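You operate a simulated robot arm through the tools that you are given. There is no shell and no other tool. Be economical: measure what you need, move in short steps, check, and stop when the job is done.

Carry out the task below with a simulated robot arm. There is one attempt and no reset: what you move stays moved.

TASK
Gauge the roller with the orange ring and tray it by its size.
Fine: the card gives the limit either side of the whole millimetre; leave the slide back.

Only the result counts: the job must be done as asked and must still hold three seconds after the hand-in. Knocking over, shifting, dropping, spilling or breaking anything else fails it.

THE ROBOT
A 6-joint arm with a two-finger parallel gripper, fixed in place. Base frame: the origin is at the foot of the arm, x ahead of it, y to its left, z up; the work surface is at about z = 800. Lengths are in mm, angles in degrees, forces in N, time in s.
With the tool pointing down near the work surface it reaches from about 260 to 680 mm from the base axis. Its first joint turns from -66.0 to 66.0 degrees. Payload 2.9 kg.
The tool frame sits at the grasp point between the pads (the TCP): z along the fingers, y along the line on which they close. The tips reach 30 mm beyond it. The gripper opens to 110 mm. The fingers are 20 mm wide and 10 mm thick; the gripper's body (48 by 112 mm) begins 55 mm behind the TCP.
Orientation is told as [roll, pitch, yaw] about the base's x, y, z axes, in that order, counted from this pose: with the fingers straight down and closing along the base's y, the tool's x points along the base's -x, its y along +y and its z along -z.

THE INTERFACE
- The arm moves only by the tool send_rows. Its argument "targets" is a list of rows, each an object (a shift or turn left out is 0, a gripper value left out holds the last) with "linear": the shift along the base's x, y, z in units of 40 mm (1.0 is 40 mm), a list of three; "dr": the turn, a rotation vector about the base's x, y, z in units of 4 degrees (1.0 is 4 degrees), a list of three. In form: [{"linear": [tx, ty, tz], "dr": [wx, wy, wz]}, ...]. A call has 1 to 20 rows; each row shifts and turns the commanded pose from where the row before left it. "claw" is the closure, from 0 (fully open) to 1 (shut), set as the call begins (left out, the last holds). A call with a number of a shift or a turn outside -1 to 1 is refused whole. A row lasts 0.2 s, in which the tool goes at most 50 mm and 8.6 degrees; a call with a longer step from one row to the next is refused whole, and so is a gripper value outside its range. Where a pose cannot be reached the arm comes as near as it can. A force on the tool above 40 N (or 10 N above the force at the start of the call, whichever is more), or a blocked arm, ends the call early, and 0.2 s more pass. The fingers move at their own pace (about 108 mm/s each) and stop on an object; they squeeze with about 40 N. The grip force told is the motor's: it shows also when the fingers shut on nothing. Time passes only in rows, and 0.2 s behind the last, so rows that do not move let the fingers close. It gives the time, the measured TCP pose, the force on the tool (base axes), the opening and the grip force at its end, in the units of the frame above (readings bear some noise), and new pictures: "pictures" is both (left out), scene, wrist or none.
- Cameras (640 x 400 px; columns grow to the right, rows downward): "scene" is fixed at [82.9, 439.4, 1380.9]; the picture's right is [-0.68, -0.74, 0.00], its down [-0.44, 0.41, -0.80] and it looks along [0.59, -0.54, -0.60] (base axes); focal length 324 px, centre (320, 200). "wrist" rides on the gripper at [72, 17, -103] in the tool frame; the picture's right is [-0.23, 0.97, 0.00], its down [-0.76, -0.18, -0.62] and it looks along [-0.61, -0.14, 0.78] (tool axes); focal length 222 px, centre (320, 200). There is no depth. A picture from a camera that has moved, and an enlarged one, comes with that camera's place and axes in the base frame and with its lens.
- close_up(camera, box): a new picture of the part [left, top, right, bottom] of that camera's present view, enlarged. No time passes.
- close_job(): hands the job in; it is judged then, once.

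Work in short steps. Places have to be worked out from the pictures, the camera data and where the tool is seen: move nearer, look again, correct. Check each grasp and each placing, and mend what went wrong. You have 120 turns and 170 pictures in all, those below and enlarged ones among them. Open the gripper and draw the arm clear of the work before you hand the job in, unless the task says otherwise; then end with one line.

The tools are called after ">>>" by a JSON object that holds its "fn" and its "kwargs". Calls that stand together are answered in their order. send_rows: Moves the arm, as the interface text tells. Its arguments: {"type":"object","properties":{"targets":{"type":"array","items":{"type":"object","properties":{"linear":{"type":"array","items":{"type":"number"}},"dr":{"type":"array","items":{"type":"number"}}}}},"claw":{"type":"number"},"pictures":{"type":"string","enum":["both","scene","wrist","none"]}},"required":["targets"]} The other tools are called the same way: close_up (camera, box) takes an enlarged picture of a part of a camera's view; close_job () hands the job in.

At the start:

```text
time: 0.0
tool_pos: [409.0, 78.0, 1022.0]
tool_rot: [0.0, 0.0, 0.0]
force: [0.6, -0.4, -0.6]
gripper_width: 110.0
gripper_force: 0.1
```

scene: 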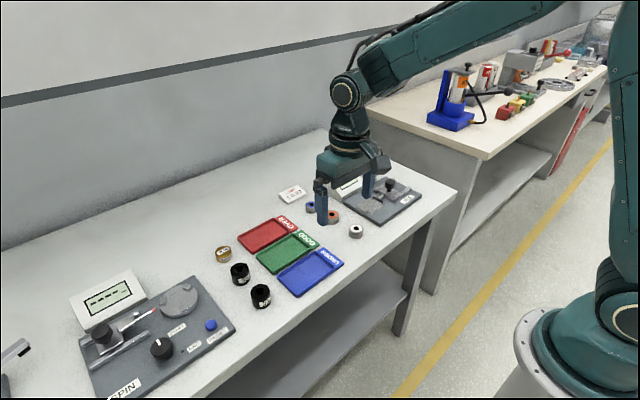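
wrist: 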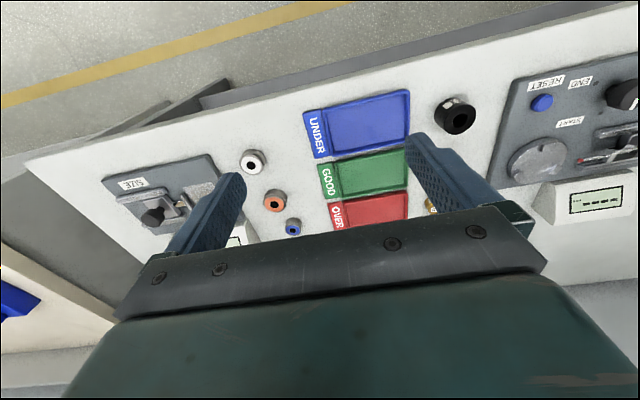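

I take enlarged views to read the cards and the gauges first.

>>> {"fn": "close_up", "kwargs": {"camera": "scene", "box": [270, 160, 430, 260]}}

>>> {"fn": "close_up", "kwargs": {"camera": "scene", "box": [60, 250, 260, 400]}}

>>> {"fn": "close_up", "kwargs": {"camera": "wrist", "box": [100, 130, 310, 260]}}

>>> {"fn": "close_up", "kwargs": {"camera": "wrist", "box": [430, 60, 640, 240]}}

```text
4.00 times, centred on (350, 210) of scene
camera zoom: at [82.9, 439.4, 1380.9], right [-0.68, -0.74, 0.0], down [-0.44, 0.41, -0.8], along [0.59, -0.54, -0.6], focal length 1295 px, centre (200, 160)
```

zoom: 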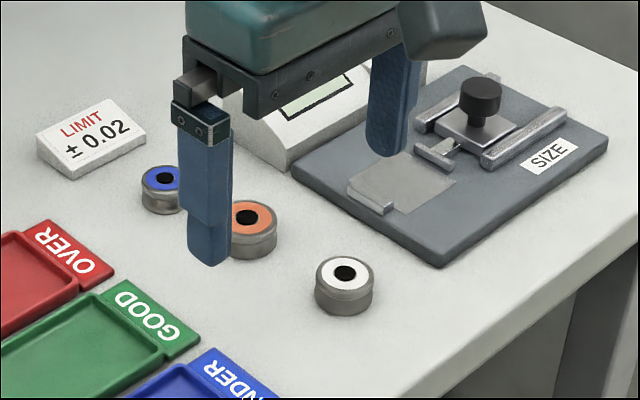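

```text
2.67 times, centred on (160, 325) of scene
camera zoom: at [82.9, 439.4, 1380.9], right [-0.68, -0.74, 0.0], down [-0.44, 0.41, -0.8], along [0.59, -0.54, -0.6], focal length 863 px, centre (747, -133)
```

zoom: 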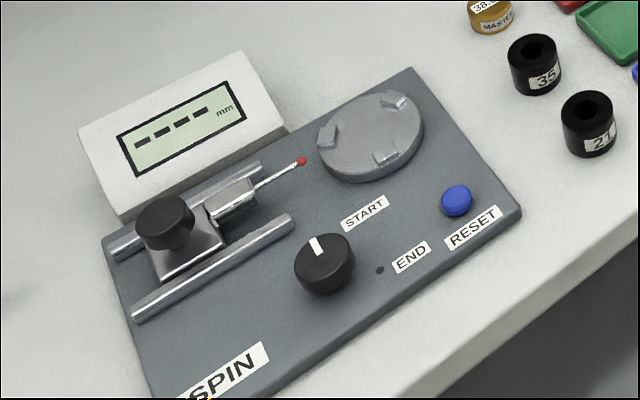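

```text
3.05 times, centred on (205, 195) of wrist
camera zoom: at [336.8, 94.4, 1125.4], right [0.23, 0.97, 0.0], down [0.76, -0.18, 0.62], along [0.61, -0.14, -0.78], focal length 677 px, centre (670, 215)
```

zoom: 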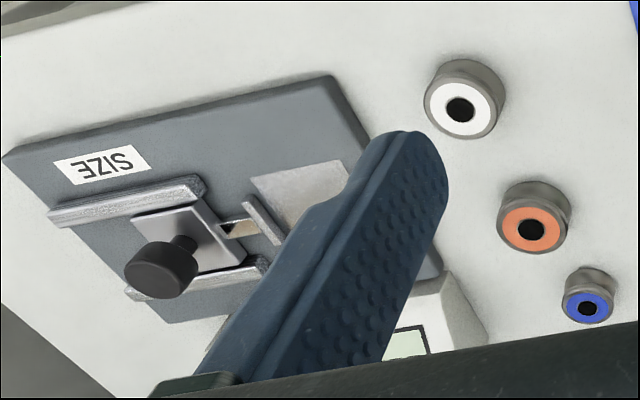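

```text
2.22 times, centred on (535, 150) of wrist
camera zoom: at [336.8, 94.4, 1125.4], right [0.23, 0.97, 0.0], down [0.76, -0.18, 0.62], along [0.61, -0.14, -0.78], focal length 494 px, centre (-158, 311)
```

zoom: 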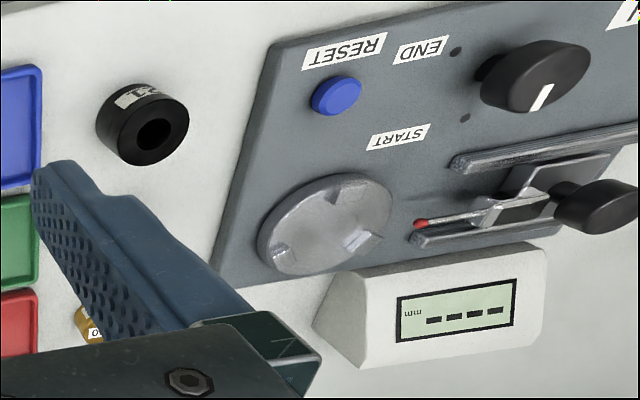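

The limit is ±0.02 mm, and the SIZE gauge (slide with knob) is at about (520,-165). The orange roller is near (564,-44). I move toward the gauge for a better look.

>>> {"fn": "send_rows", "kwargs": {"targets": [{"linear": [0, -0.9, 0]}, {"linear": [0, -0.9, 0]}, {"linear": [0, -0.9, 0]}, {"linear": [0, -0.9, 0]}, {"linear": [0, -0.9, 0]}]}}

```text
time: 1.2
tool_pos: [410.2, -103.5, 1020.7]
tool_rot: [0.0, 0.1, 0.0]
force: [-0.3, -0.2, 0.7]
gripper_width: 110.3
gripper_force: 0.1
camera wrist: at [337.2, -86.6, 1124.6], right [0.23, 0.97, 0.0], down [0.76, -0.18, 0.62], along [0.61, -0.14, -0.78], focal length 222 px, centre (320, 200)
```

scene: 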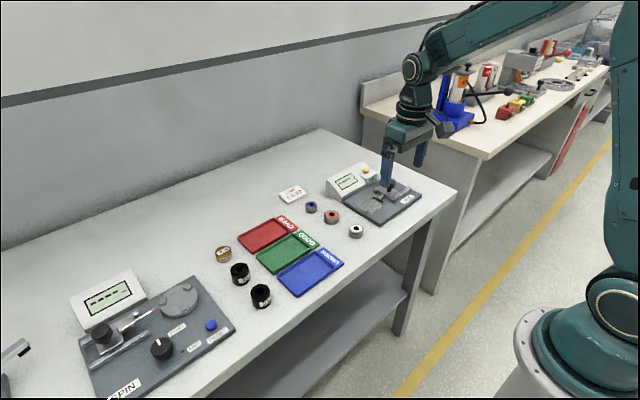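
wrist: 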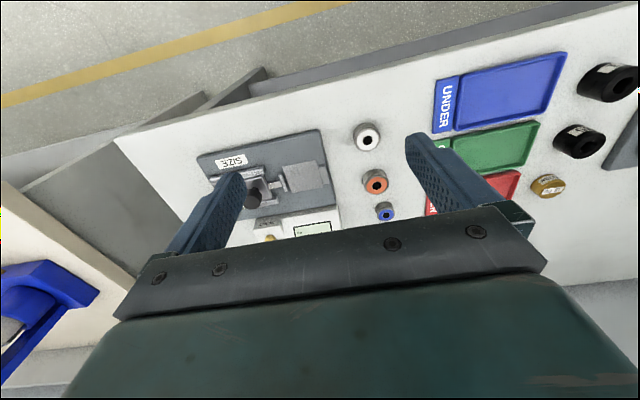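

I enlarge the gauge and the rollers from both cameras.

>>> {"fn": "close_up", "kwargs": {"camera": "scene", "box": [275, 155, 435, 255]}}

>>> {"fn": "close_up", "kwargs": {"camera": "wrist", "box": [190, 110, 410, 250]}}

>>> {"fn": "close_up", "kwargs": {"camera": "scene", "box": [200, 205, 350, 315]}}

```text
4.00 times, centred on (355, 205) of scene
camera zoom: at [82.8, 439.4, 1381.0], right [-0.68, -0.74, 0.0], down [-0.44, 0.41, -0.8], along [0.59, -0.54, -0.6], focal length 1295 px, centre (180, 180)
```

zoom: 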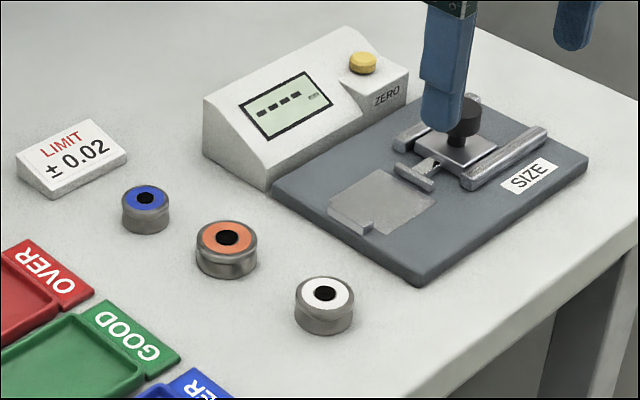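

```text
2.86 times, centred on (300, 180) of wrist
camera zoom: at [337.2, -86.6, 1124.6], right [0.23, 0.97, 0.0], down [0.76, -0.18, 0.62], along [0.61, -0.14, -0.78], focal length 635 px, centre (377, 257)
```

zoom: 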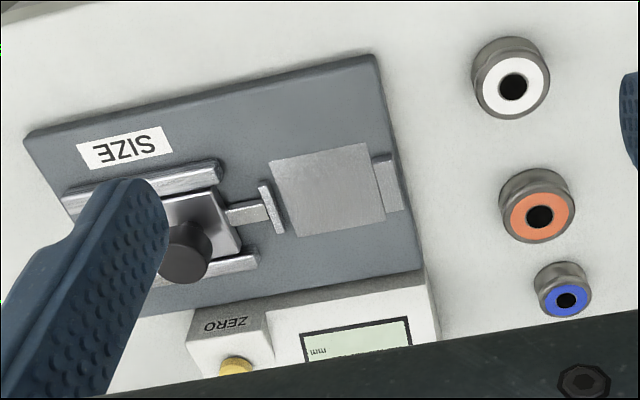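

```text
3.64 times, centred on (275, 260) of scene
camera zoom: at [82.8, 439.4, 1381.0], right [-0.68, -0.74, 0.0], down [-0.44, 0.41, -0.8], along [0.59, -0.54, -0.6], focal length 1177 px, centre (484, -18)
```

zoom: 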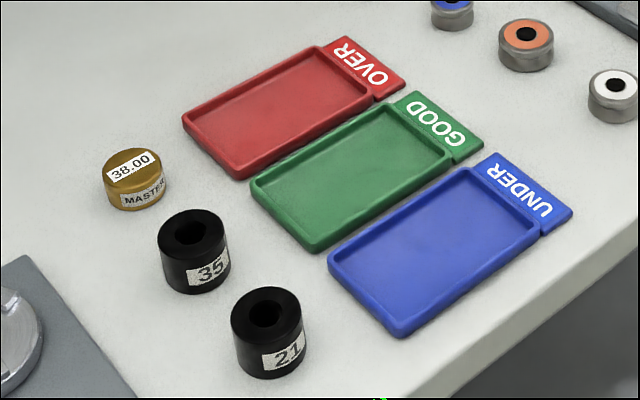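

The gauge is square to the base axes: the pad is near (524,-157), the stop face near y=-131, the jaw near y=-186 and the knob near (524,-237). A 38.00 master stands near (637,238), so I'll check the gauge with it first and move there to look.

>>> {"fn": "send_rows", "kwargs": {"targets": [{"linear": [0.361, 0.925, -0.19]}, {"linear": [0.361, 0.925, -0.19]}, {"linear": [0.361, 0.925, -0.19]}, {"linear": [0.361, 0.925, -0.19]}, {"linear": [0.361, 0.925, -0.19]}, {"linear": [0.361, 0.925, -0.19]}, {"linear": [0.361, 0.925, -0.19]}, {"linear": [0.361, 0.925, -0.19]}, {"linear": [0.361, 0.925, -0.19]}]}}

```text
time: 3.2
tool_pos: [538.7, 231.9, 953.3]
tool_rot: [0.1, 0.1, 0.1]
force: [-0.6, 0.2, 0.9]
gripper_width: 110.4
gripper_force: 0.0
camera wrist: at [466.7, 248.2, 1057.4], right [0.23, 0.97, 0.0], down [0.76, -0.18, 0.62], along [0.61, -0.14, -0.78], focal length 222 px, centre (320, 200)
```

scene: 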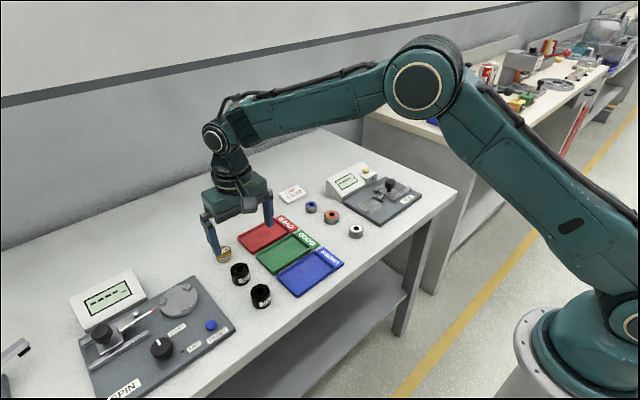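
wrist: 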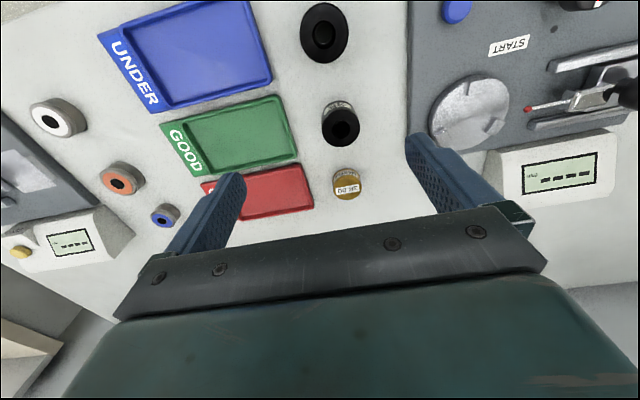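

The master seems to be at about (640,244). I narrow the gripper and hover over it for a check.

>>> {"fn": "send_rows", "kwargs": {"targets": [{"linear": [0.84, 0.1, -0.44]}, {"linear": [0.84, 0.1, -0.44]}, {"linear": [0.84, 0.1, -0.44]}], "claw": 0.5}}

```text
time: 4.0
tool_pos: [635.9, 241.9, 901.0]
tool_rot: [0.0, 0.0, 0.0]
force: [0.1, 0.2, 4.0]
gripper_width: 54.9
gripper_force: 0.0
out of reach, approached as far as the arm can: row 3
camera wrist: at [562.7, 258.2, 1005.6], right [0.23, 0.97, 0.0], down [0.76, -0.18, 0.62], along [0.61, -0.14, -0.78], focal length 222 px, centre (320, 200)
```

scene: 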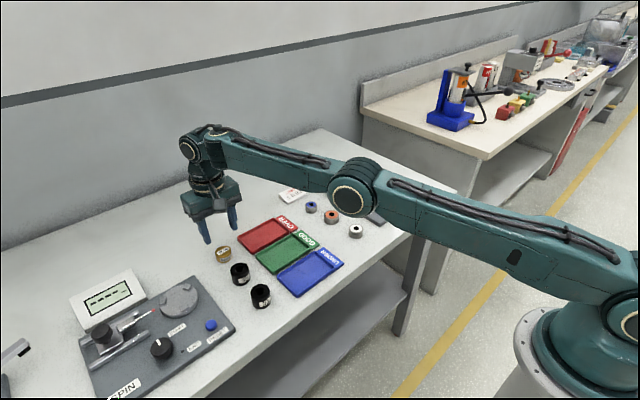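
wrist: 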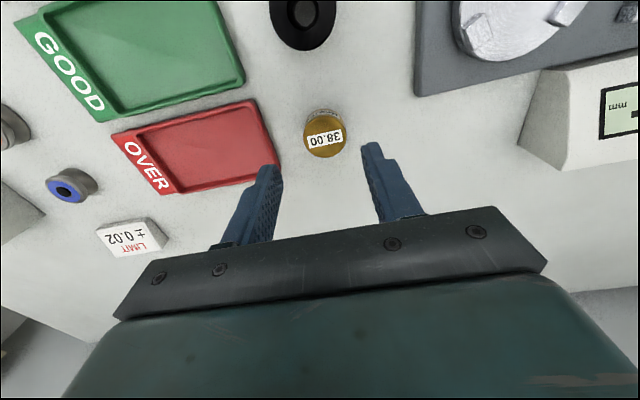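

The master is at about (641,244) with the arm at its reach limit at x≈636, so the pads still span the widest line. I descend with the fingers either side.

>>> {"fn": "send_rows", "kwargs": {"targets": [{"linear": [0, 0.05, -0.6]}, {"linear": [0, 0, -0.5]}]}}

```text
time: 4.6
tool_pos: [635.0, 243.9, 855.5]
tool_rot: [0.0, 0.0, -0.1]
force: [0.3, 0.5, 0.2]
gripper_width: 54.9
gripper_force: 0.1
camera wrist: at [562.7, 259.8, 959.7], right [0.23, 0.97, 0.0], down [0.76, -0.18, 0.62], along [0.61, -0.14, -0.78], focal length 222 px, centre (320, 200)
```

scene: 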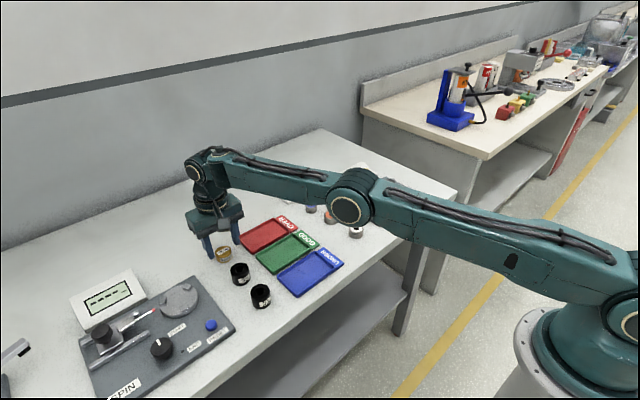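
wrist: 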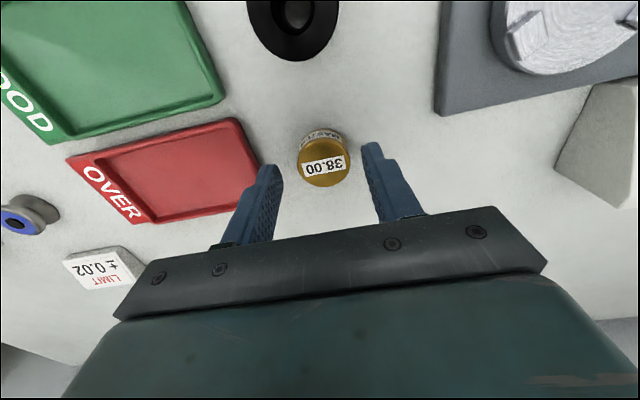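

The master is centred in y, but the tool sits 7 mm short in x. A small outward tilt of the tips should gain that reach, and I lower at the same time.

>>> {"fn": "send_rows", "kwargs": {"targets": [{"linear": [0, 0, 0], "dr": [0, -0.6, 0]}, {"linear": [0, 0.02, -0.42]}], "pictures": "wrist"}}

```text
time: 5.2
tool_pos: [636.0, 244.9, 839.0]
tool_rot: [-0.1, -2.4, 0.0]
force: [0.3, 0.5, 0.3]
gripper_width: 55.0
gripper_force: 0.0
camera wrist: at [558.6, 261.1, 940.2], right [0.23, 0.97, 0.01], down [0.73, -0.18, 0.66], along [0.64, -0.14, -0.76], focal length 222 px, centre (320, 200)
```

wrist: 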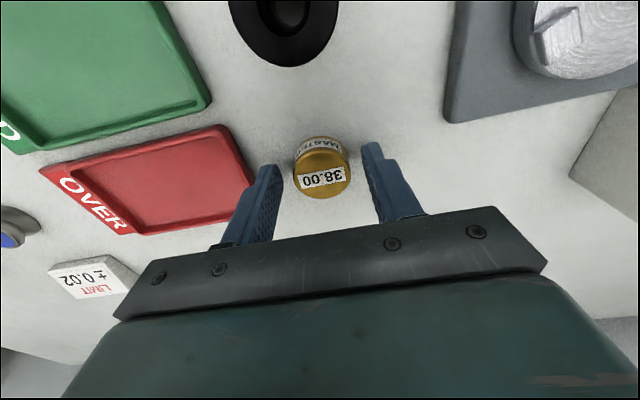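

Tilted, the tool should reach further; I move 6 mm in +x.

>>> {"fn": "send_rows", "kwargs": {"targets": [{"linear": [0.15, 0, 0]}], "pictures": "none"}}

```text
time: 5.6
tool_pos: [641.5, 245.6, 839.2]
tool_rot: [-0.1, -2.4, 0.0]
force: [-0.6, 1.0, -0.5]
gripper_width: 54.7
gripper_force: 0.1
```

It reached x=641.5. I lower 4 mm and then close.

>>> {"fn": "send_rows", "kwargs": {"targets": [{"linear": [0, 0, -0.1]}], "pictures": "none"}}

>>> {"fn": "send_rows", "kwargs": {"targets": [{}, {}, {}], "claw": 1.0}}

```text
time: 6.0
tool_pos: [642.2, 244.6, 836.1]
tool_rot: [0.1, -2.3, -0.1]
force: [0.0, 0.2, 0.0]
gripper_width: 55.2
gripper_force: 0.0
```

```text
time: 6.8
tool_pos: [640.6, 244.4, 835.5]
tool_rot: [0.0, -2.4, -0.1]
force: [0.8, 0.5, 0.0]
gripper_width: 36.6
gripper_force: 39.8
camera wrist: at [564.7, 260.8, 936.2], right [0.23, 0.97, 0.01], down [0.73, -0.18, 0.65], along [0.64, -0.14, -0.76], focal length 222 px, centre (320, 200)
```

scene: 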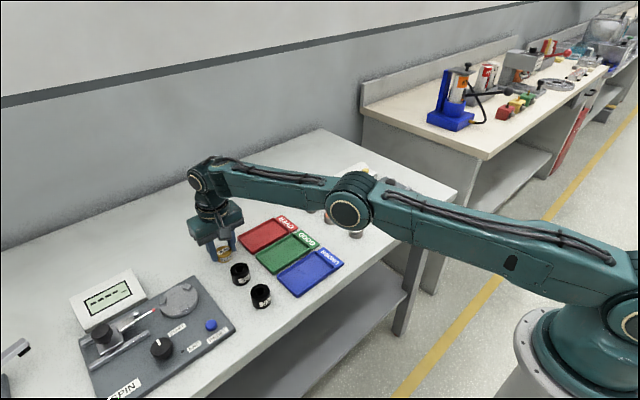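
wrist: 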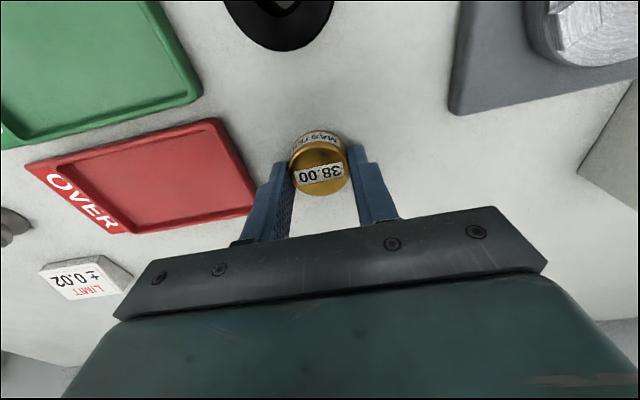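

The master is held (36.6 mm, 40 N). I lift it and check.

>>> {"fn": "send_rows", "kwargs": {"targets": [{"linear": [0, 0, 0.3]}, {"linear": [-0.2, 0, 0.8]}, {"linear": [-0.4, 0, 0.8]}, {"linear": [-0.4, 0, 0.6]}], "pictures": "wrist"}}

```text
time: 7.8
tool_pos: [600.7, 242.9, 936.0]
tool_rot: [0.0, -2.2, 0.0]
force: [0.0, -0.1, -1.8]
gripper_width: 36.9
gripper_force: 40.4
camera wrist: at [524.6, 261.1, 1036.3], right [0.23, 0.97, 0.01], down [0.74, -0.18, 0.65], along [0.64, -0.14, -0.76], focal length 222 px, centre (320, 200)
```

wrist: 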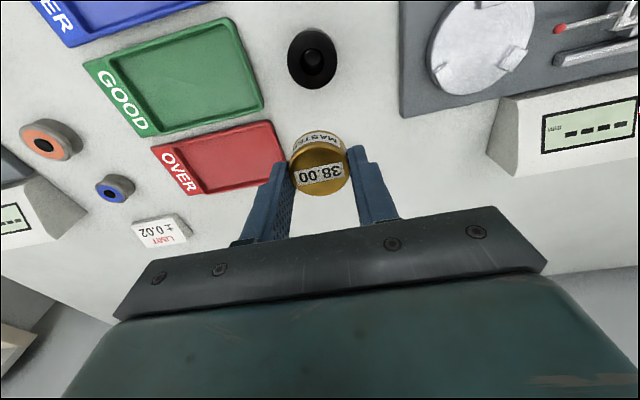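

It is held firmly. I travel to above the gauge pad while turning the tool 90° so the fingers close along x.

>>> {"fn": "send_rows", "kwargs": {"targets": [{"linear": [-0.096, -0.4975, 0], "dr": [0, 0, 1]}, {"linear": [-0.096, -0.4975, 0], "dr": [0, 0, 1]}, {"linear": [-0.096, -0.4975, 0], "dr": [0, 0, 1]}, {"linear": [-0.096, -0.4975, 0], "dr": [0, 0, 1]}, {"linear": [-0.096, -0.4975, 0], "dr": [0, 0, 1]}, {"linear": [-0.096, -0.4975, 0], "dr": [0, 0, 1]}, {"linear": [-0.096, -0.4975, 0], "dr": [0, 0, 1]}, {"linear": [-0.096, -0.4975, 0], "dr": [0, 0, 1]}, {"linear": [-0.096, -0.4975, 0], "dr": [0, 0, 1]}, {"linear": [-0.096, -0.4975, 0], "dr": [0, 0, 1]}, {"linear": [-0.096, -0.4975, 0], "dr": [0, 0, 1]}, {"linear": [-0.096, -0.4975, 0], "dr": [0, 0, 1]}, {"linear": [-0.096, -0.4975, 0], "dr": [0, 0, 1]}, {"linear": [-0.096, -0.4975, 0], "dr": [0, 0, 1]}, {"linear": [-0.096, -0.4975, 0], "dr": [0, 0, 1]}, {"linear": [-0.096, -0.4975, 0], "dr": [0, 0, 1]}, {"linear": [-0.096, -0.4975, 0], "dr": [0, 0, 1]}, {"linear": [-0.096, -0.4975, 0], "dr": [0, 0, 1]}, {"linear": [-0.096, -0.4975, 0], "dr": [0, 0, 1]}, {"linear": [-0.096, -0.4975, 0], "dr": [0, 0, 1]}], "pictures": "none"}}

>>> {"fn": "send_rows", "kwargs": {"targets": [{"dr": [0, 0, 1]}, {"dr": [0, 0, 1]}, {"dr": [0, 0, 0.5]}]}}

```text
time: 12.0
tool_pos: [526.0, -153.0, 934.8]
tool_rot: [0.0, -2.4, 80.1]
force: [-0.1, -0.3, -1.2]
gripper_width: 36.6
gripper_force: 39.8
```

```text
time: 12.8
tool_pos: [526.5, -154.1, 934.3]
tool_rot: [-0.1, -2.4, 90.1]
force: [-0.6, -0.2, -2.6]
gripper_width: 36.8
gripper_force: 40.1
camera wrist: at [509.1, -230.7, 1035.7], right [-0.97, 0.23, 0.01], down [0.18, 0.74, 0.65], along [0.14, 0.64, -0.76], focal length 222 px, centre (320, 200)
```

scene: 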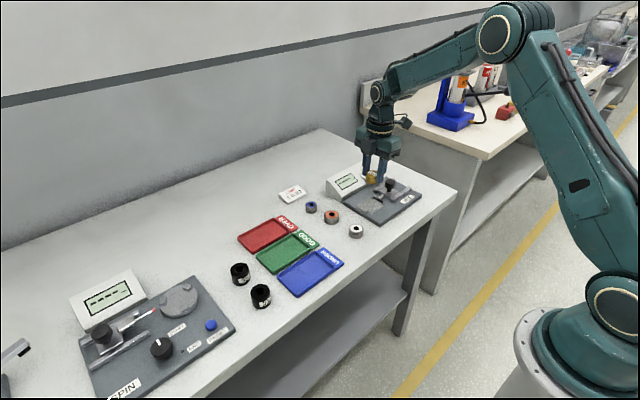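
wrist: 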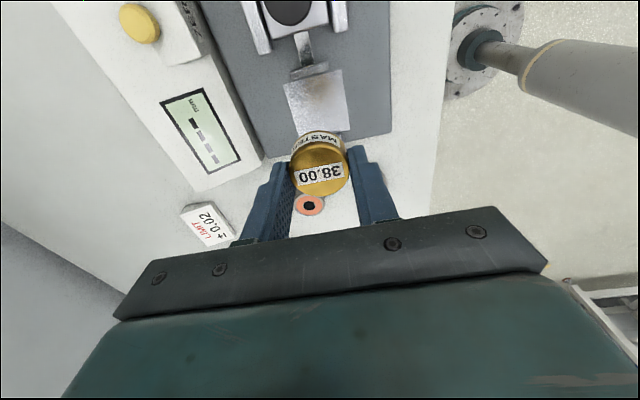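

The pad is centred at x≈524.5 and spans y -187 to -131. I lower toward it and check from the scene camera.

>>> {"fn": "send_rows", "kwargs": {"targets": [{"linear": [-0.05, -0.05, -0.9]}, {"linear": [0, 0, -0.9]}], "pictures": "wrist"}}

>>> {"fn": "close_up", "kwargs": {"camera": "scene", "box": [310, 140, 430, 240]}}

```text
time: 13.4
tool_pos: [523.0, -156.1, 861.6]
tool_rot: [0.0, -2.4, 90.0]
force: [0.4, -0.8, -2.1]
gripper_width: 36.9
gripper_force: 40.4
camera wrist: at [505.9, -232.9, 962.8], right [-0.97, 0.23, 0.01], down [0.18, 0.73, 0.65], along [0.14, 0.64, -0.76], focal length 222 px, centre (320, 200)
```

wrist: 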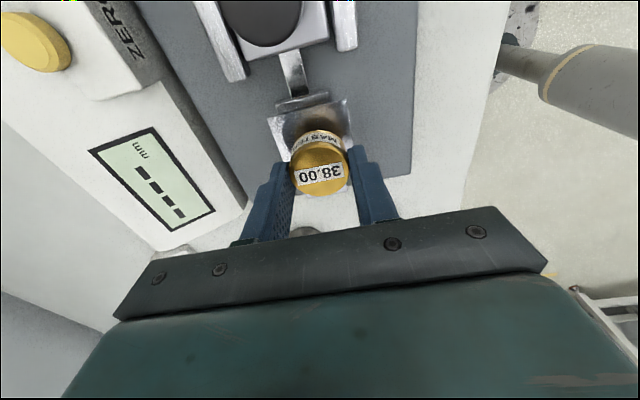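

```text
4.00 times, centred on (370, 190) of scene
camera zoom: at [82.9, 439.4, 1380.9], right [-0.68, -0.74, 0.0], down [-0.44, 0.41, -0.8], along [0.59, -0.54, -0.6], focal length 1295 px, centre (120, 240)
```

zoom: 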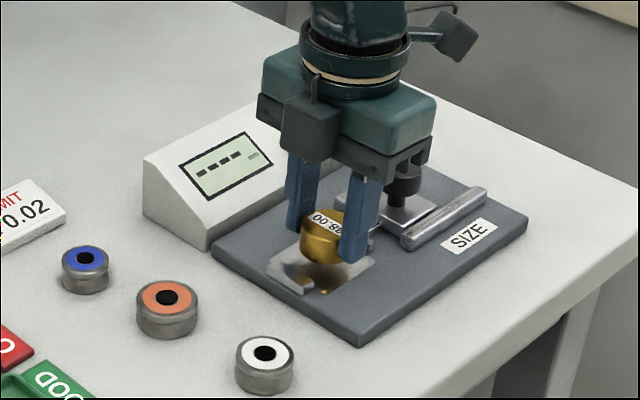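

The master hangs just above the pad, clear of stop and jaw. I lower in small steps and watch for contact force.

>>> {"fn": "send_rows", "kwargs": {"targets": [{"linear": [0, -0.05, -0.1]}, {"linear": [0, 0, -0.05]}], "pictures": "none"}}

>>> {"fn": "send_rows", "kwargs": {"targets": [{"linear": [0, 0, -0.06]}], "pictures": "none"}}

>>> {"fn": "send_rows", "kwargs": {"targets": [{"linear": [0, 0, -0.05]}], "pictures": "none"}}

>>> {"fn": "close_up", "kwargs": {"camera": "scene", "box": [340, 180, 400, 230]}}

```text
time: 14.0
tool_pos: [523.0, -157.5, 856.5]
tool_rot: [0.0, -2.4, 90.1]
force: [0.7, -0.1, -0.3]
gripper_width: 36.7
gripper_force: 40.6
```

```text
time: 14.4
tool_pos: [523.6, -157.5, 854.6]
tool_rot: [0.0, -2.4, 90.0]
force: [0.9, -0.1, -2.2]
gripper_width: 36.7
gripper_force: 40.0
```

```text
time: 14.8
tool_pos: [523.8, -157.5, 852.6]
tool_rot: [0.0, -2.4, 90.1]
force: [0.2, 0.5, -1.9]
gripper_width: 37.0
gripper_force: 39.8
```

```text
8.00 times, centred on (370, 205) of scene
camera zoom: at [82.9, 439.4, 1380.9], right [-0.68, -0.74, 0.0], down [-0.44, 0.41, -0.8], along [0.59, -0.54, -0.6], focal length 2589 px, centre (-80, 160)
```

zoom: 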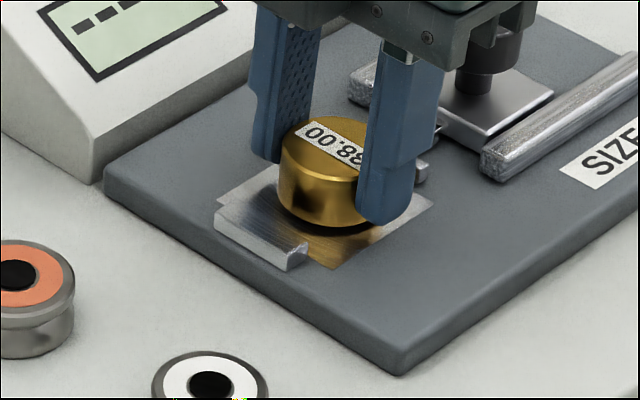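

Still a few millimetres off the pad; I continue down.

>>> {"fn": "send_rows", "kwargs": {"targets": [{"linear": [0, 0, -0.05]}], "pictures": "none"}}

>>> {"fn": "send_rows", "kwargs": {"targets": [{"linear": [0, 0, -0.04]}], "pictures": "none"}}

>>> {"fn": "send_rows", "kwargs": {"targets": [{"linear": [0, 0, -0.04]}], "pictures": "none"}}

>>> {"fn": "close_up", "kwargs": {"camera": "scene", "box": [340, 180, 400, 230]}}

```text
time: 15.2
tool_pos: [523.9, -158.2, 848.7]
tool_rot: [0.0, -2.4, 90.0]
force: [0.7, -0.8, -1.5]
gripper_width: 36.8
gripper_force: 39.9
```

```text
time: 15.6
tool_pos: [523.1, -156.7, 850.5]
tool_rot: [-0.1, -2.4, 90.1]
force: [-1.3, 0.0, 2.3]
gripper_width: 36.9
gripper_force: 40.3
```

```text
time: 16.0
tool_pos: [523.8, -157.1, 848.9]
tool_rot: [0.0, -2.3, 90.0]
force: [-6.3, 0.4, 19.1]
gripper_width: 36.8
gripper_force: 39.6
```

```text
8.00 times, centred on (370, 205) of scene
camera zoom: at [82.4, 439.5, 1380.9], right [-0.68, -0.74, 0.0], down [-0.44, 0.41, -0.8], along [0.59, -0.54, -0.6], focal length 2589 px, centre (-80, 160)
```

zoom: 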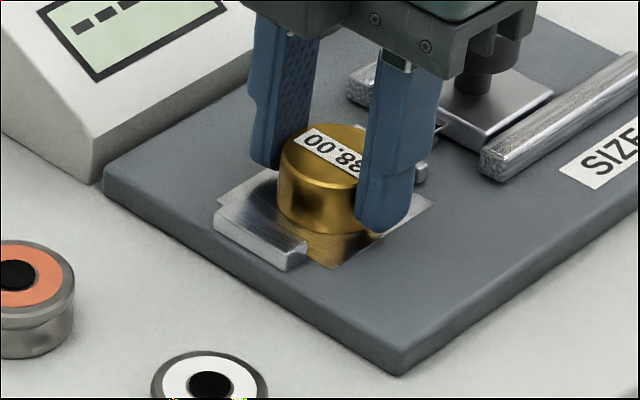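

Contact at about 19 N, so the master rests on the pad (pad z≈814). I open and lift away.

>>> {"fn": "send_rows", "kwargs": {"targets": [{"linear": [0, 0, 0.03]}, {}], "claw": 0.45, "pictures": "none"}}

>>> {"fn": "send_rows", "kwargs": {"targets": [{"linear": [0, 0, 0.5]}, {"linear": [0, 0, 0.9]}, {"linear": [0, -0.6, 0.6]}, {"linear": [0, -0.9, 0]}]}}

>>> {"fn": "close_up", "kwargs": {"camera": "scene", "box": [330, 160, 430, 230]}}

```text
time: 16.6
tool_pos: [524.5, -157.9, 850.0]
tool_rot: [0.0, -2.5, 90.0]
force: [-0.1, 0.5, 0.9]
gripper_width: 60.4
gripper_force: 0.1
```

```text
time: 17.6
tool_pos: [523.2, -217.4, 929.1]
tool_rot: [0.0, -2.5, 90.0]
force: [0.3, 0.8, 0.5]
gripper_width: 60.7
gripper_force: 0.1
camera wrist: at [506.6, -295.5, 1029.5], right [-0.97, 0.23, 0.01], down [0.18, 0.73, 0.65], along [0.14, 0.64, -0.76], focal length 222 px, centre (320, 200)
```

scene: 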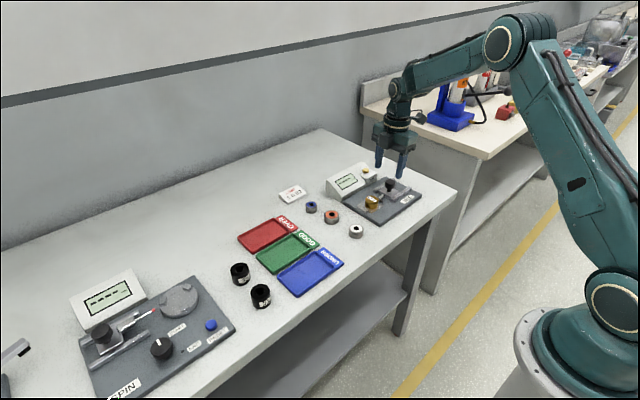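
wrist: 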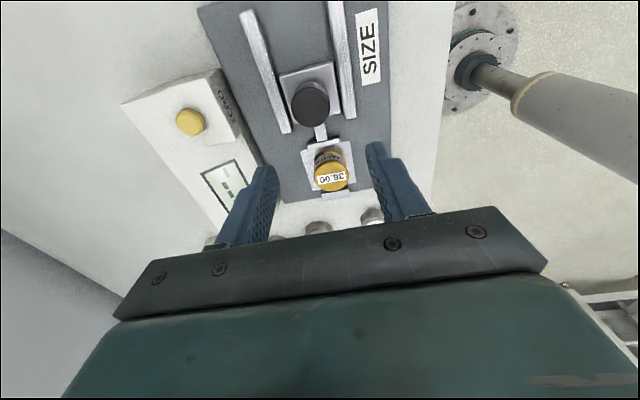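

```text
5.71 times, centred on (380, 195) of scene
camera zoom: at [82.8, 439.4, 1381.0], right [-0.68, -0.74, 0.0], down [-0.44, 0.41, -0.8], along [0.59, -0.54, -0.6], focal length 1850 px, centre (-23, 229)
```

zoom: 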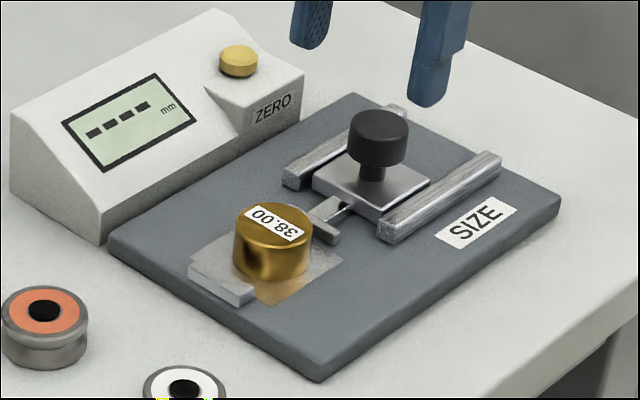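

The knob is at about (523,-248) with its top near z=854. I position over it with the fingers on either side in x, then look before closing.

>>> {"fn": "send_rows", "kwargs": {"targets": [{"linear": [0, -0.75, 0]}, {"linear": [0, 0, -0.8]}, {"linear": [0, 0, -0.5]}], "pictures": "wrist"}}

>>> {"fn": "close_up", "kwargs": {"camera": "scene", "box": [330, 150, 430, 220]}}

```text
time: 18.4
tool_pos: [523.8, -247.6, 876.4]
tool_rot: [0.0, -2.5, 89.9]
force: [0.2, 0.5, -0.3]
gripper_width: 60.4
gripper_force: 0.1
camera wrist: at [506.5, -324.8, 977.5], right [-0.97, 0.23, 0.01], down [0.18, 0.74, 0.65], along [0.14, 0.64, -0.76], focal length 222 px, centre (320, 200)
```

wrist: 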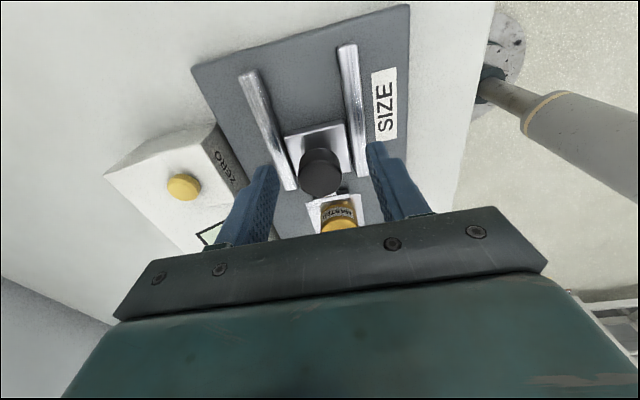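

```text
5.71 times, centred on (380, 185) of scene
camera zoom: at [82.9, 439.4, 1380.9], right [-0.68, -0.74, 0.0], down [-0.44, 0.41, -0.8], along [0.59, -0.54, -0.6], focal length 1850 px, centre (-23, 286)
```

zoom: 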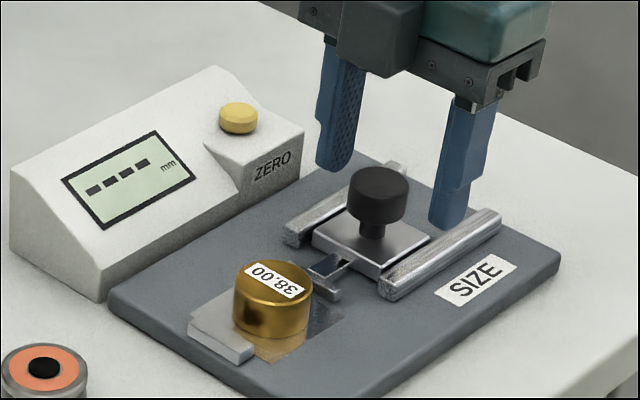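

Well aligned. I lower 6 mm and close on the knob.

>>> {"fn": "send_rows", "kwargs": {"targets": [{"linear": [0, 0, -0.15]}], "pictures": "none"}}

>>> {"fn": "send_rows", "kwargs": {"targets": [{}, {}], "claw": 1.0, "pictures": "none"}}

>>> {"fn": "close_up", "kwargs": {"camera": "scene", "box": [330, 150, 430, 220]}}

```text
time: 18.8
tool_pos: [524.3, -247.8, 870.3]
tool_rot: [0.1, -2.4, 90.0]
force: [0.5, -0.2, 0.7]
gripper_width: 60.4
gripper_force: 0.1
```

```text
time: 19.4
tool_pos: [524.7, -247.5, 870.7]
tool_rot: [-0.1, -2.3, 90.1]
force: [12.9, -0.7, -6.5]
gripper_width: 29.1
gripper_force: 44.6
```

```text
5.71 times, centred on (380, 185) of scene
camera zoom: at [83.3, 439.3, 1380.9], right [-0.68, -0.74, 0.0], down [-0.44, 0.41, -0.8], along [0.59, -0.54, -0.6], focal length 1850 px, centre (-23, 286)
```

zoom: 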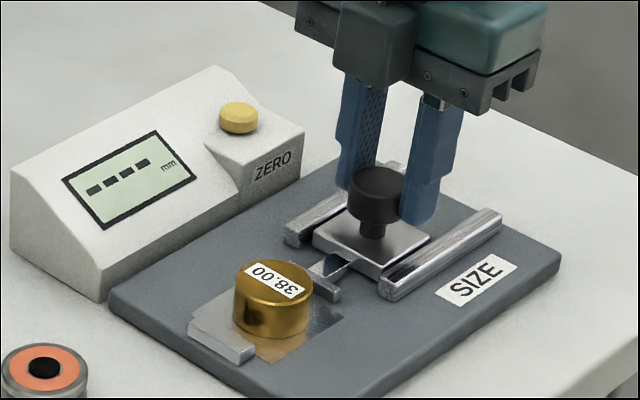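

The knob is held. I push the slide toward the master in small steps.

>>> {"fn": "send_rows", "kwargs": {"targets": [{"linear": [0.02, 0.1, 0]}, {"linear": [0, 0.1, 0]}], "pictures": "none"}}

>>> {"fn": "close_up", "kwargs": {"camera": "scene", "box": [330, 150, 430, 220]}}

```text
time: 20.0
tool_pos: [526.0, -239.7, 870.2]
tool_rot: [0.0, -2.3, 90.0]
force: [12.2, -0.1, -7.8]
gripper_width: 29.0
gripper_force: 45.4
```

```text
5.71 times, centred on (380, 185) of scene
camera zoom: at [83.3, 439.4, 1380.9], right [-0.68, -0.74, 0.0], down [-0.44, 0.41, -0.8], along [0.59, -0.54, -0.6], focal length 1850 px, centre (-23, 286)
```

zoom: 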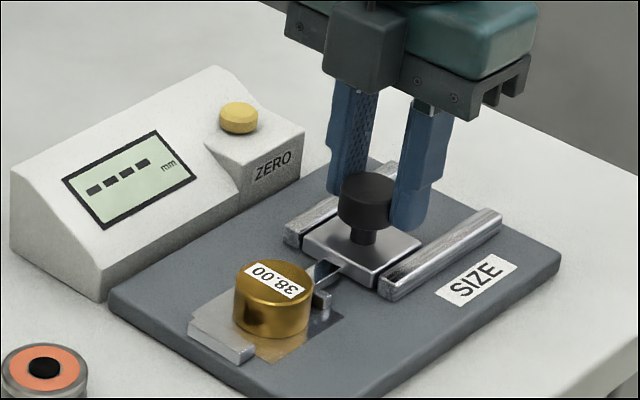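

The slide follows with no drag. I continue until the jaw meets the master and the force rises.

>>> {"fn": "send_rows", "kwargs": {"targets": [{"linear": [0, 0.1, 0]}], "pictures": "none"}}

>>> {"fn": "send_rows", "kwargs": {"targets": [{"linear": [0, 0.06, 0]}], "pictures": "none"}}

>>> {"fn": "send_rows", "kwargs": {"targets": [{"linear": [0, 0.05, 0]}], "pictures": "none"}}

>>> {"fn": "close_up", "kwargs": {"camera": "scene", "box": [330, 150, 430, 220]}}

```text
time: 20.4
tool_pos: [526.1, -235.6, 871.5]
tool_rot: [0.0, -2.4, 90.1]
force: [12.6, 1.7, -7.0]
gripper_width: 29.1
gripper_force: 45.3
```

```text
time: 20.8
tool_pos: [524.7, -232.5, 870.7]
tool_rot: [0.0, -2.3, 90.0]
force: [11.3, 2.1, -5.1]
gripper_width: 29.4
gripper_force: 45.5
```

```text
time: 21.2
tool_pos: [524.5, -231.2, 870.9]
tool_rot: [-0.1, -2.4, 90.0]
force: [10.8, 1.2, -4.5]
gripper_width: 28.7
gripper_force: 45.4
```

```text
5.71 times, centred on (380, 185) of scene
camera zoom: at [83.2, 439.4, 1380.9], right [-0.68, -0.74, 0.0], down [-0.44, 0.41, -0.8], along [0.59, -0.54, -0.6], focal length 1850 px, centre (-23, 286)
```

zoom: 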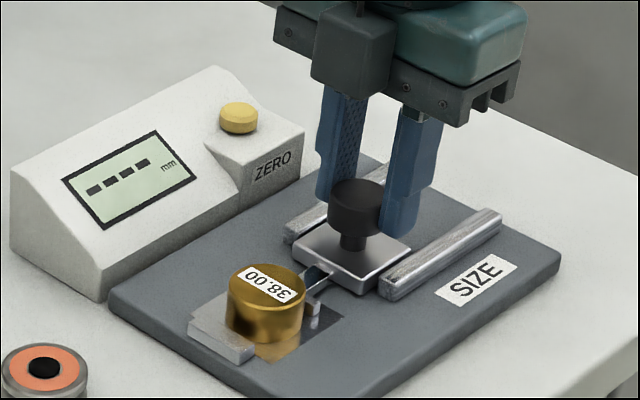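

The jaw is now carrying the master toward the stop; I continue in smaller steps.

>>> {"fn": "send_rows", "kwargs": {"targets": [{"linear": [0, 0.05, 0]}], "pictures": "none"}}

>>> {"fn": "send_rows", "kwargs": {"targets": [{"linear": [0, 0.04, 0]}], "pictures": "none"}}

>>> {"fn": "send_rows", "kwargs": {"targets": [{"linear": [0, 0.03, 0]}], "pictures": "none"}}

>>> {"fn": "close_up", "kwargs": {"camera": "scene", "box": [330, 150, 430, 220]}}

```text
time: 21.6
tool_pos: [525.0, -229.8, 871.1]
tool_rot: [0.0, -2.4, 90.0]
force: [11.3, 2.1, -3.5]
gripper_width: 29.1
gripper_force: 44.5
```

```text
time: 22.0
tool_pos: [524.4, -228.1, 870.7]
tool_rot: [0.0, -2.4, 90.1]
force: [12.6, 1.5, -4.0]
gripper_width: 29.4
gripper_force: 44.9
```

```text
time: 22.4
tool_pos: [523.4, -225.8, 869.6]
tool_rot: [0.0, -2.3, 90.1]
force: [12.0, 1.6, -4.8]
gripper_width: 28.7
gripper_force: 45.4
```

```text
5.71 times, centred on (380, 185) of scene
camera zoom: at [83.2, 439.4, 1380.9], right [-0.68, -0.74, 0.0], down [-0.44, 0.41, -0.8], along [0.59, -0.54, -0.6], focal length 1850 px, centre (-23, 286)
```

zoom: 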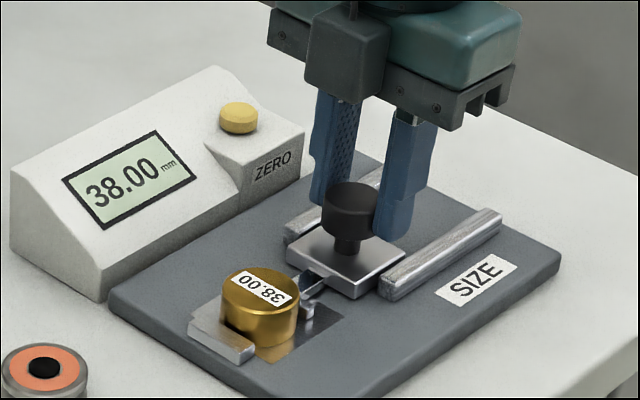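

The display shows 38.00. I push slightly more to confirm a seated reading and zoom on the display.

>>> {"fn": "send_rows", "kwargs": {"targets": [{"linear": [0, 0.03, 0]}], "pictures": "none"}}

>>> {"fn": "close_up", "kwargs": {"camera": "scene", "box": [335, 165, 385, 215]}}

```text
time: 22.8
tool_pos: [525.1, -225.7, 871.5]
tool_rot: [0.1, -2.4, 90.0]
force: [12.1, 0.5, -6.3]
gripper_width: 29.2
gripper_force: 45.0
```

```text
8.00 times, centred on (360, 190) of scene
camera zoom: at [83.3, 439.4, 1380.9], right [-0.68, -0.74, 0.0], down [-0.44, 0.41, -0.8], along [0.59, -0.54, -0.6], focal length 2589 px, centre (0, 280)
```

zoom: 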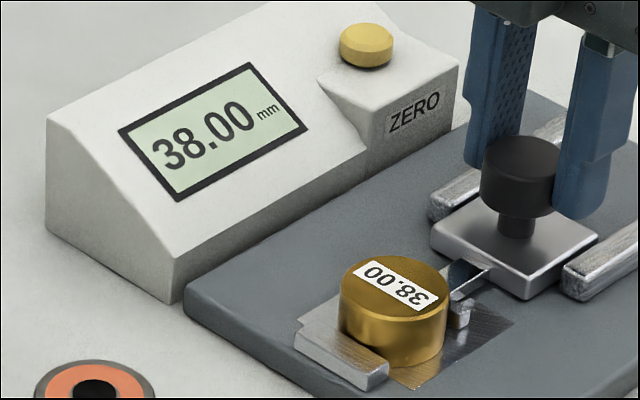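

The gauge reads the master as exactly 38.00, so no zeroing is needed. I draw the slide back and release the knob.

>>> {"fn": "send_rows", "kwargs": {"targets": [{"linear": [0, -0.15, 0]}, {"linear": [0, -0.2, 0]}, {"linear": [0, -0.2, 0]}], "pictures": "none"}}

>>> {"fn": "close_up", "kwargs": {"camera": "scene", "box": [330, 150, 430, 220]}}

```text
time: 23.6
tool_pos: [525.3, -246.9, 870.8]
tool_rot: [0.1, -2.4, 89.9]
force: [9.4, 1.3, -8.8]
gripper_width: 29.2
gripper_force: 44.4
```

```text
5.71 times, centred on (380, 185) of scene
camera zoom: at [83.2, 439.3, 1380.9], right [-0.68, -0.74, 0.0], down [-0.44, 0.41, -0.8], along [0.59, -0.54, -0.6], focal length 1850 px, centre (-23, 286)
```

zoom: 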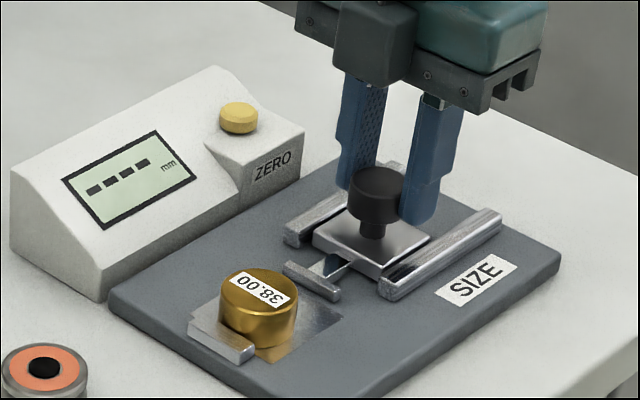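

Slide is back at its start. I release the knob, rise, and go over the master to fetch it.

>>> {"fn": "send_rows", "kwargs": {"targets": [{}, {"linear": [0, 0, 0.2]}, {"linear": [0, 0, 0.8]}, {"linear": [0, 0.8, 0.3]}, {"linear": [0, 0.8, 0]}, {"linear": [0, 0.8, 0]}], "claw": 0.45}}

```text
time: 25.0
tool_pos: [525.9, -151.0, 922.3]
tool_rot: [0.0, -2.5, 90.0]
force: [-1.6, -0.4, -0.5]
gripper_width: 60.7
gripper_force: 0.0
camera wrist: at [508.0, -228.4, 1023.2], right [-0.97, 0.23, 0.01], down [0.18, 0.73, 0.65], along [0.14, 0.64, -0.76], focal length 222 px, centre (320, 200)
```

scene: 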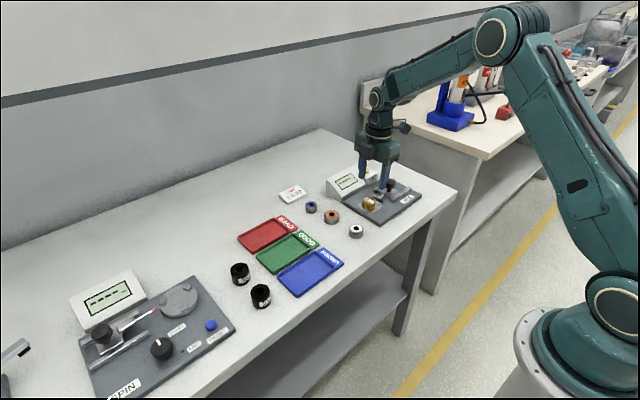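
wrist: 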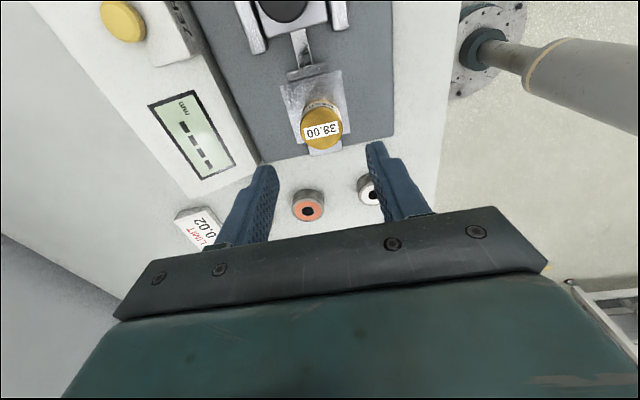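

The master is at about (524,-149). I lower over it and grip.

>>> {"fn": "send_rows", "kwargs": {"targets": [{"linear": [-0.03, 0.03, -0.6]}, {"linear": [0, 0, -0.8]}, {"linear": [0, 0, -0.4]}], "pictures": "none"}}

>>> {"fn": "send_rows", "kwargs": {"targets": [{}, {}], "claw": 1.0, "pictures": "scene"}}

```text
time: 25.8
tool_pos: [522.5, -150.0, 850.3]
tool_rot: [-0.1, -2.4, 90.1]
force: [-0.8, -0.4, -0.1]
gripper_width: 60.6
gripper_force: 0.0
```

```text
time: 26.4
tool_pos: [524.5, -149.3, 850.0]
tool_rot: [0.1, -2.4, 90.0]
force: [0.7, 0.0, -0.2]
gripper_width: 36.8
gripper_force: 39.7
```

scene: 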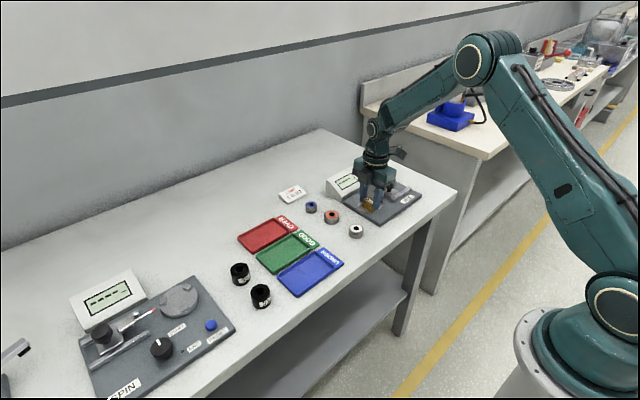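

Master gripped again. I lift and carry it back while turning the tool back.

>>> {"fn": "send_rows", "kwargs": {"targets": [{"linear": [0, 0, 0.4]}, {"linear": [0, 0, 0.9]}, {"linear": [0, 0, 0.9], "dr": [0, 0, -0.5]}, {"dr": [0, 0, -1]}, {"dr": [0, 0, -1]}], "pictures": "none"}}

>>> {"fn": "send_rows", "kwargs": {"targets": [{"linear": [0.095, 0.492, 0], "dr": [0, 0, -1]}, {"linear": [0.095, 0.492, 0], "dr": [0, 0, -1]}, {"linear": [0.095, 0.492, 0], "dr": [0, 0, -1]}, {"linear": [0.095, 0.492, 0], "dr": [0, 0, -1]}, {"linear": [0.095, 0.492, 0], "dr": [0, 0, -1]}, {"linear": [0.095, 0.492, 0], "dr": [0, 0, -1]}, {"linear": [0.095, 0.492, 0], "dr": [0, 0, -1]}, {"linear": [0.095, 0.492, 0], "dr": [0, 0, -1]}, {"linear": [0.095, 0.492, 0], "dr": [0, 0, -1]}, {"linear": [0.095, 0.492, 0], "dr": [0, 0, -1]}, {"linear": [0.095, 0.492, 0], "dr": [0, 0, -1]}, {"linear": [0.095, 0.492, 0], "dr": [0, 0, -1]}, {"linear": [0.095, 0.492, 0], "dr": [0, 0, -1]}, {"linear": [0.095, 0.492, 0], "dr": [0, 0, -1]}, {"linear": [0.095, 0.492, 0], "dr": [0, 0, -1]}, {"linear": [0.095, 0.492, 0], "dr": [0, 0, -1]}, {"linear": [0.095, 0.492, 0], "dr": [0, 0, -1]}, {"linear": [0.095, 0.492, 0], "dr": [0, 0, -1]}, {"linear": [0.095, 0.492, 0], "dr": [0, 0, -1]}, {"linear": [0.095, 0.492, 0], "dr": [0, 0, -1]}], "pictures": "wrist"}}

```text
time: 27.6
tool_pos: [522.9, -150.5, 938.3]
tool_rot: [0.0, -2.4, 80.0]
force: [0.5, 0.3, -1.7]
gripper_width: 36.5
gripper_force: 39.8
```

```text
time: 31.8
tool_pos: [598.3, 243.9, 937.4]
tool_rot: [0.1, -2.3, -0.2]
force: [-0.3, -0.7, -2.5]
gripper_width: 36.9
gripper_force: 40.3
camera wrist: at [522.4, 260.6, 1039.2], right [0.23, 0.97, 0.01], down [0.73, -0.18, 0.65], along [0.64, -0.14, -0.76], focal length 222 px, centre (320, 200)
```

wrist: 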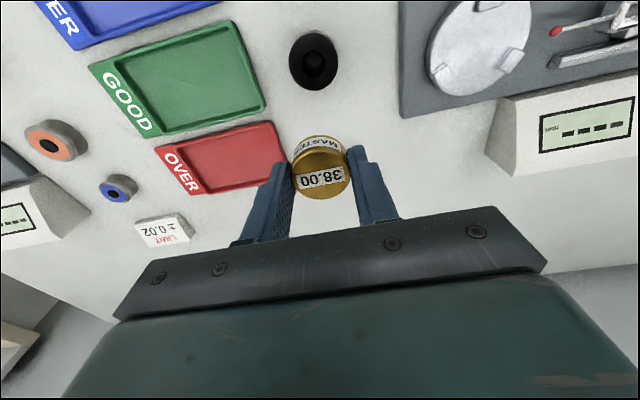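

Back beside the start spot with the master held. I retrace down to just above the table.

>>> {"fn": "send_rows", "kwargs": {"targets": [{"linear": [0.4, 0, -0.6]}, {"linear": [0.4, 0.01, -0.8]}, {"linear": [0.25, 0, -0.8]}, {"linear": [0, 0, -0.2]}], "pictures": "none"}}

>>> {"fn": "send_rows", "kwargs": {"targets": [{"linear": [0, 0, -0.05]}], "pictures": "both"}}

```text
time: 32.8
tool_pos: [641.5, 244.3, 842.1]
tool_rot: [0.0, -2.4, 0.0]
force: [-0.2, 0.4, -1.3]
gripper_width: 36.8
gripper_force: 40.1
```

```text
time: 33.2
tool_pos: [642.5, 245.2, 841.2]
tool_rot: [0.0, -2.4, 0.0]
force: [0.4, -0.8, -2.1]
gripper_width: 36.9
gripper_force: 40.5
camera wrist: at [564.8, 260.8, 941.7], right [0.23, 0.97, 0.01], down [0.73, -0.18, 0.65], along [0.64, -0.14, -0.76], focal length 222 px, centre (320, 200)
```

scene: 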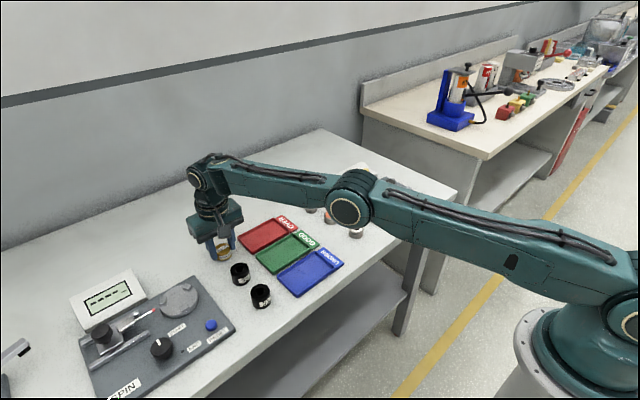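
wrist: 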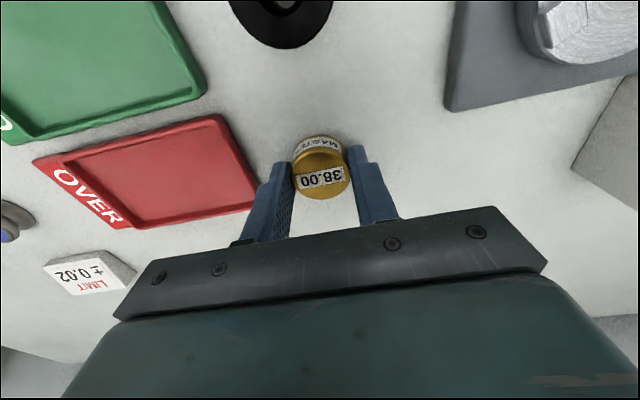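

Lowering the last few millimetres until the force tells contact.

>>> {"fn": "send_rows", "kwargs": {"targets": [{"linear": [0, 0, -0.08]}], "pictures": "none"}}

>>> {"fn": "send_rows", "kwargs": {"targets": [{"linear": [0, 0, -0.04]}], "pictures": "none"}}

>>> {"fn": "send_rows", "kwargs": {"targets": [{"linear": [0, 0, -0.03]}], "pictures": "none"}}

```text
time: 33.6
tool_pos: [641.7, 244.0, 838.5]
tool_rot: [0.0, -2.3, 0.0]
force: [-0.3, 0.2, -1.4]
gripper_width: 36.9
gripper_force: 40.0
```

```text
time: 34.0
tool_pos: [641.4, 245.3, 835.8]
tool_rot: [0.0, -2.4, -0.1]
force: [0.7, -0.7, -3.0]
gripper_width: 36.8
gripper_force: 39.5
```

```text
time: 34.4
tool_pos: [641.7, 245.7, 834.8]
tool_rot: [0.1, -2.4, -0.1]
force: [-1.9, -1.6, 3.0]
gripper_width: 36.9
gripper_force: 40.1
```

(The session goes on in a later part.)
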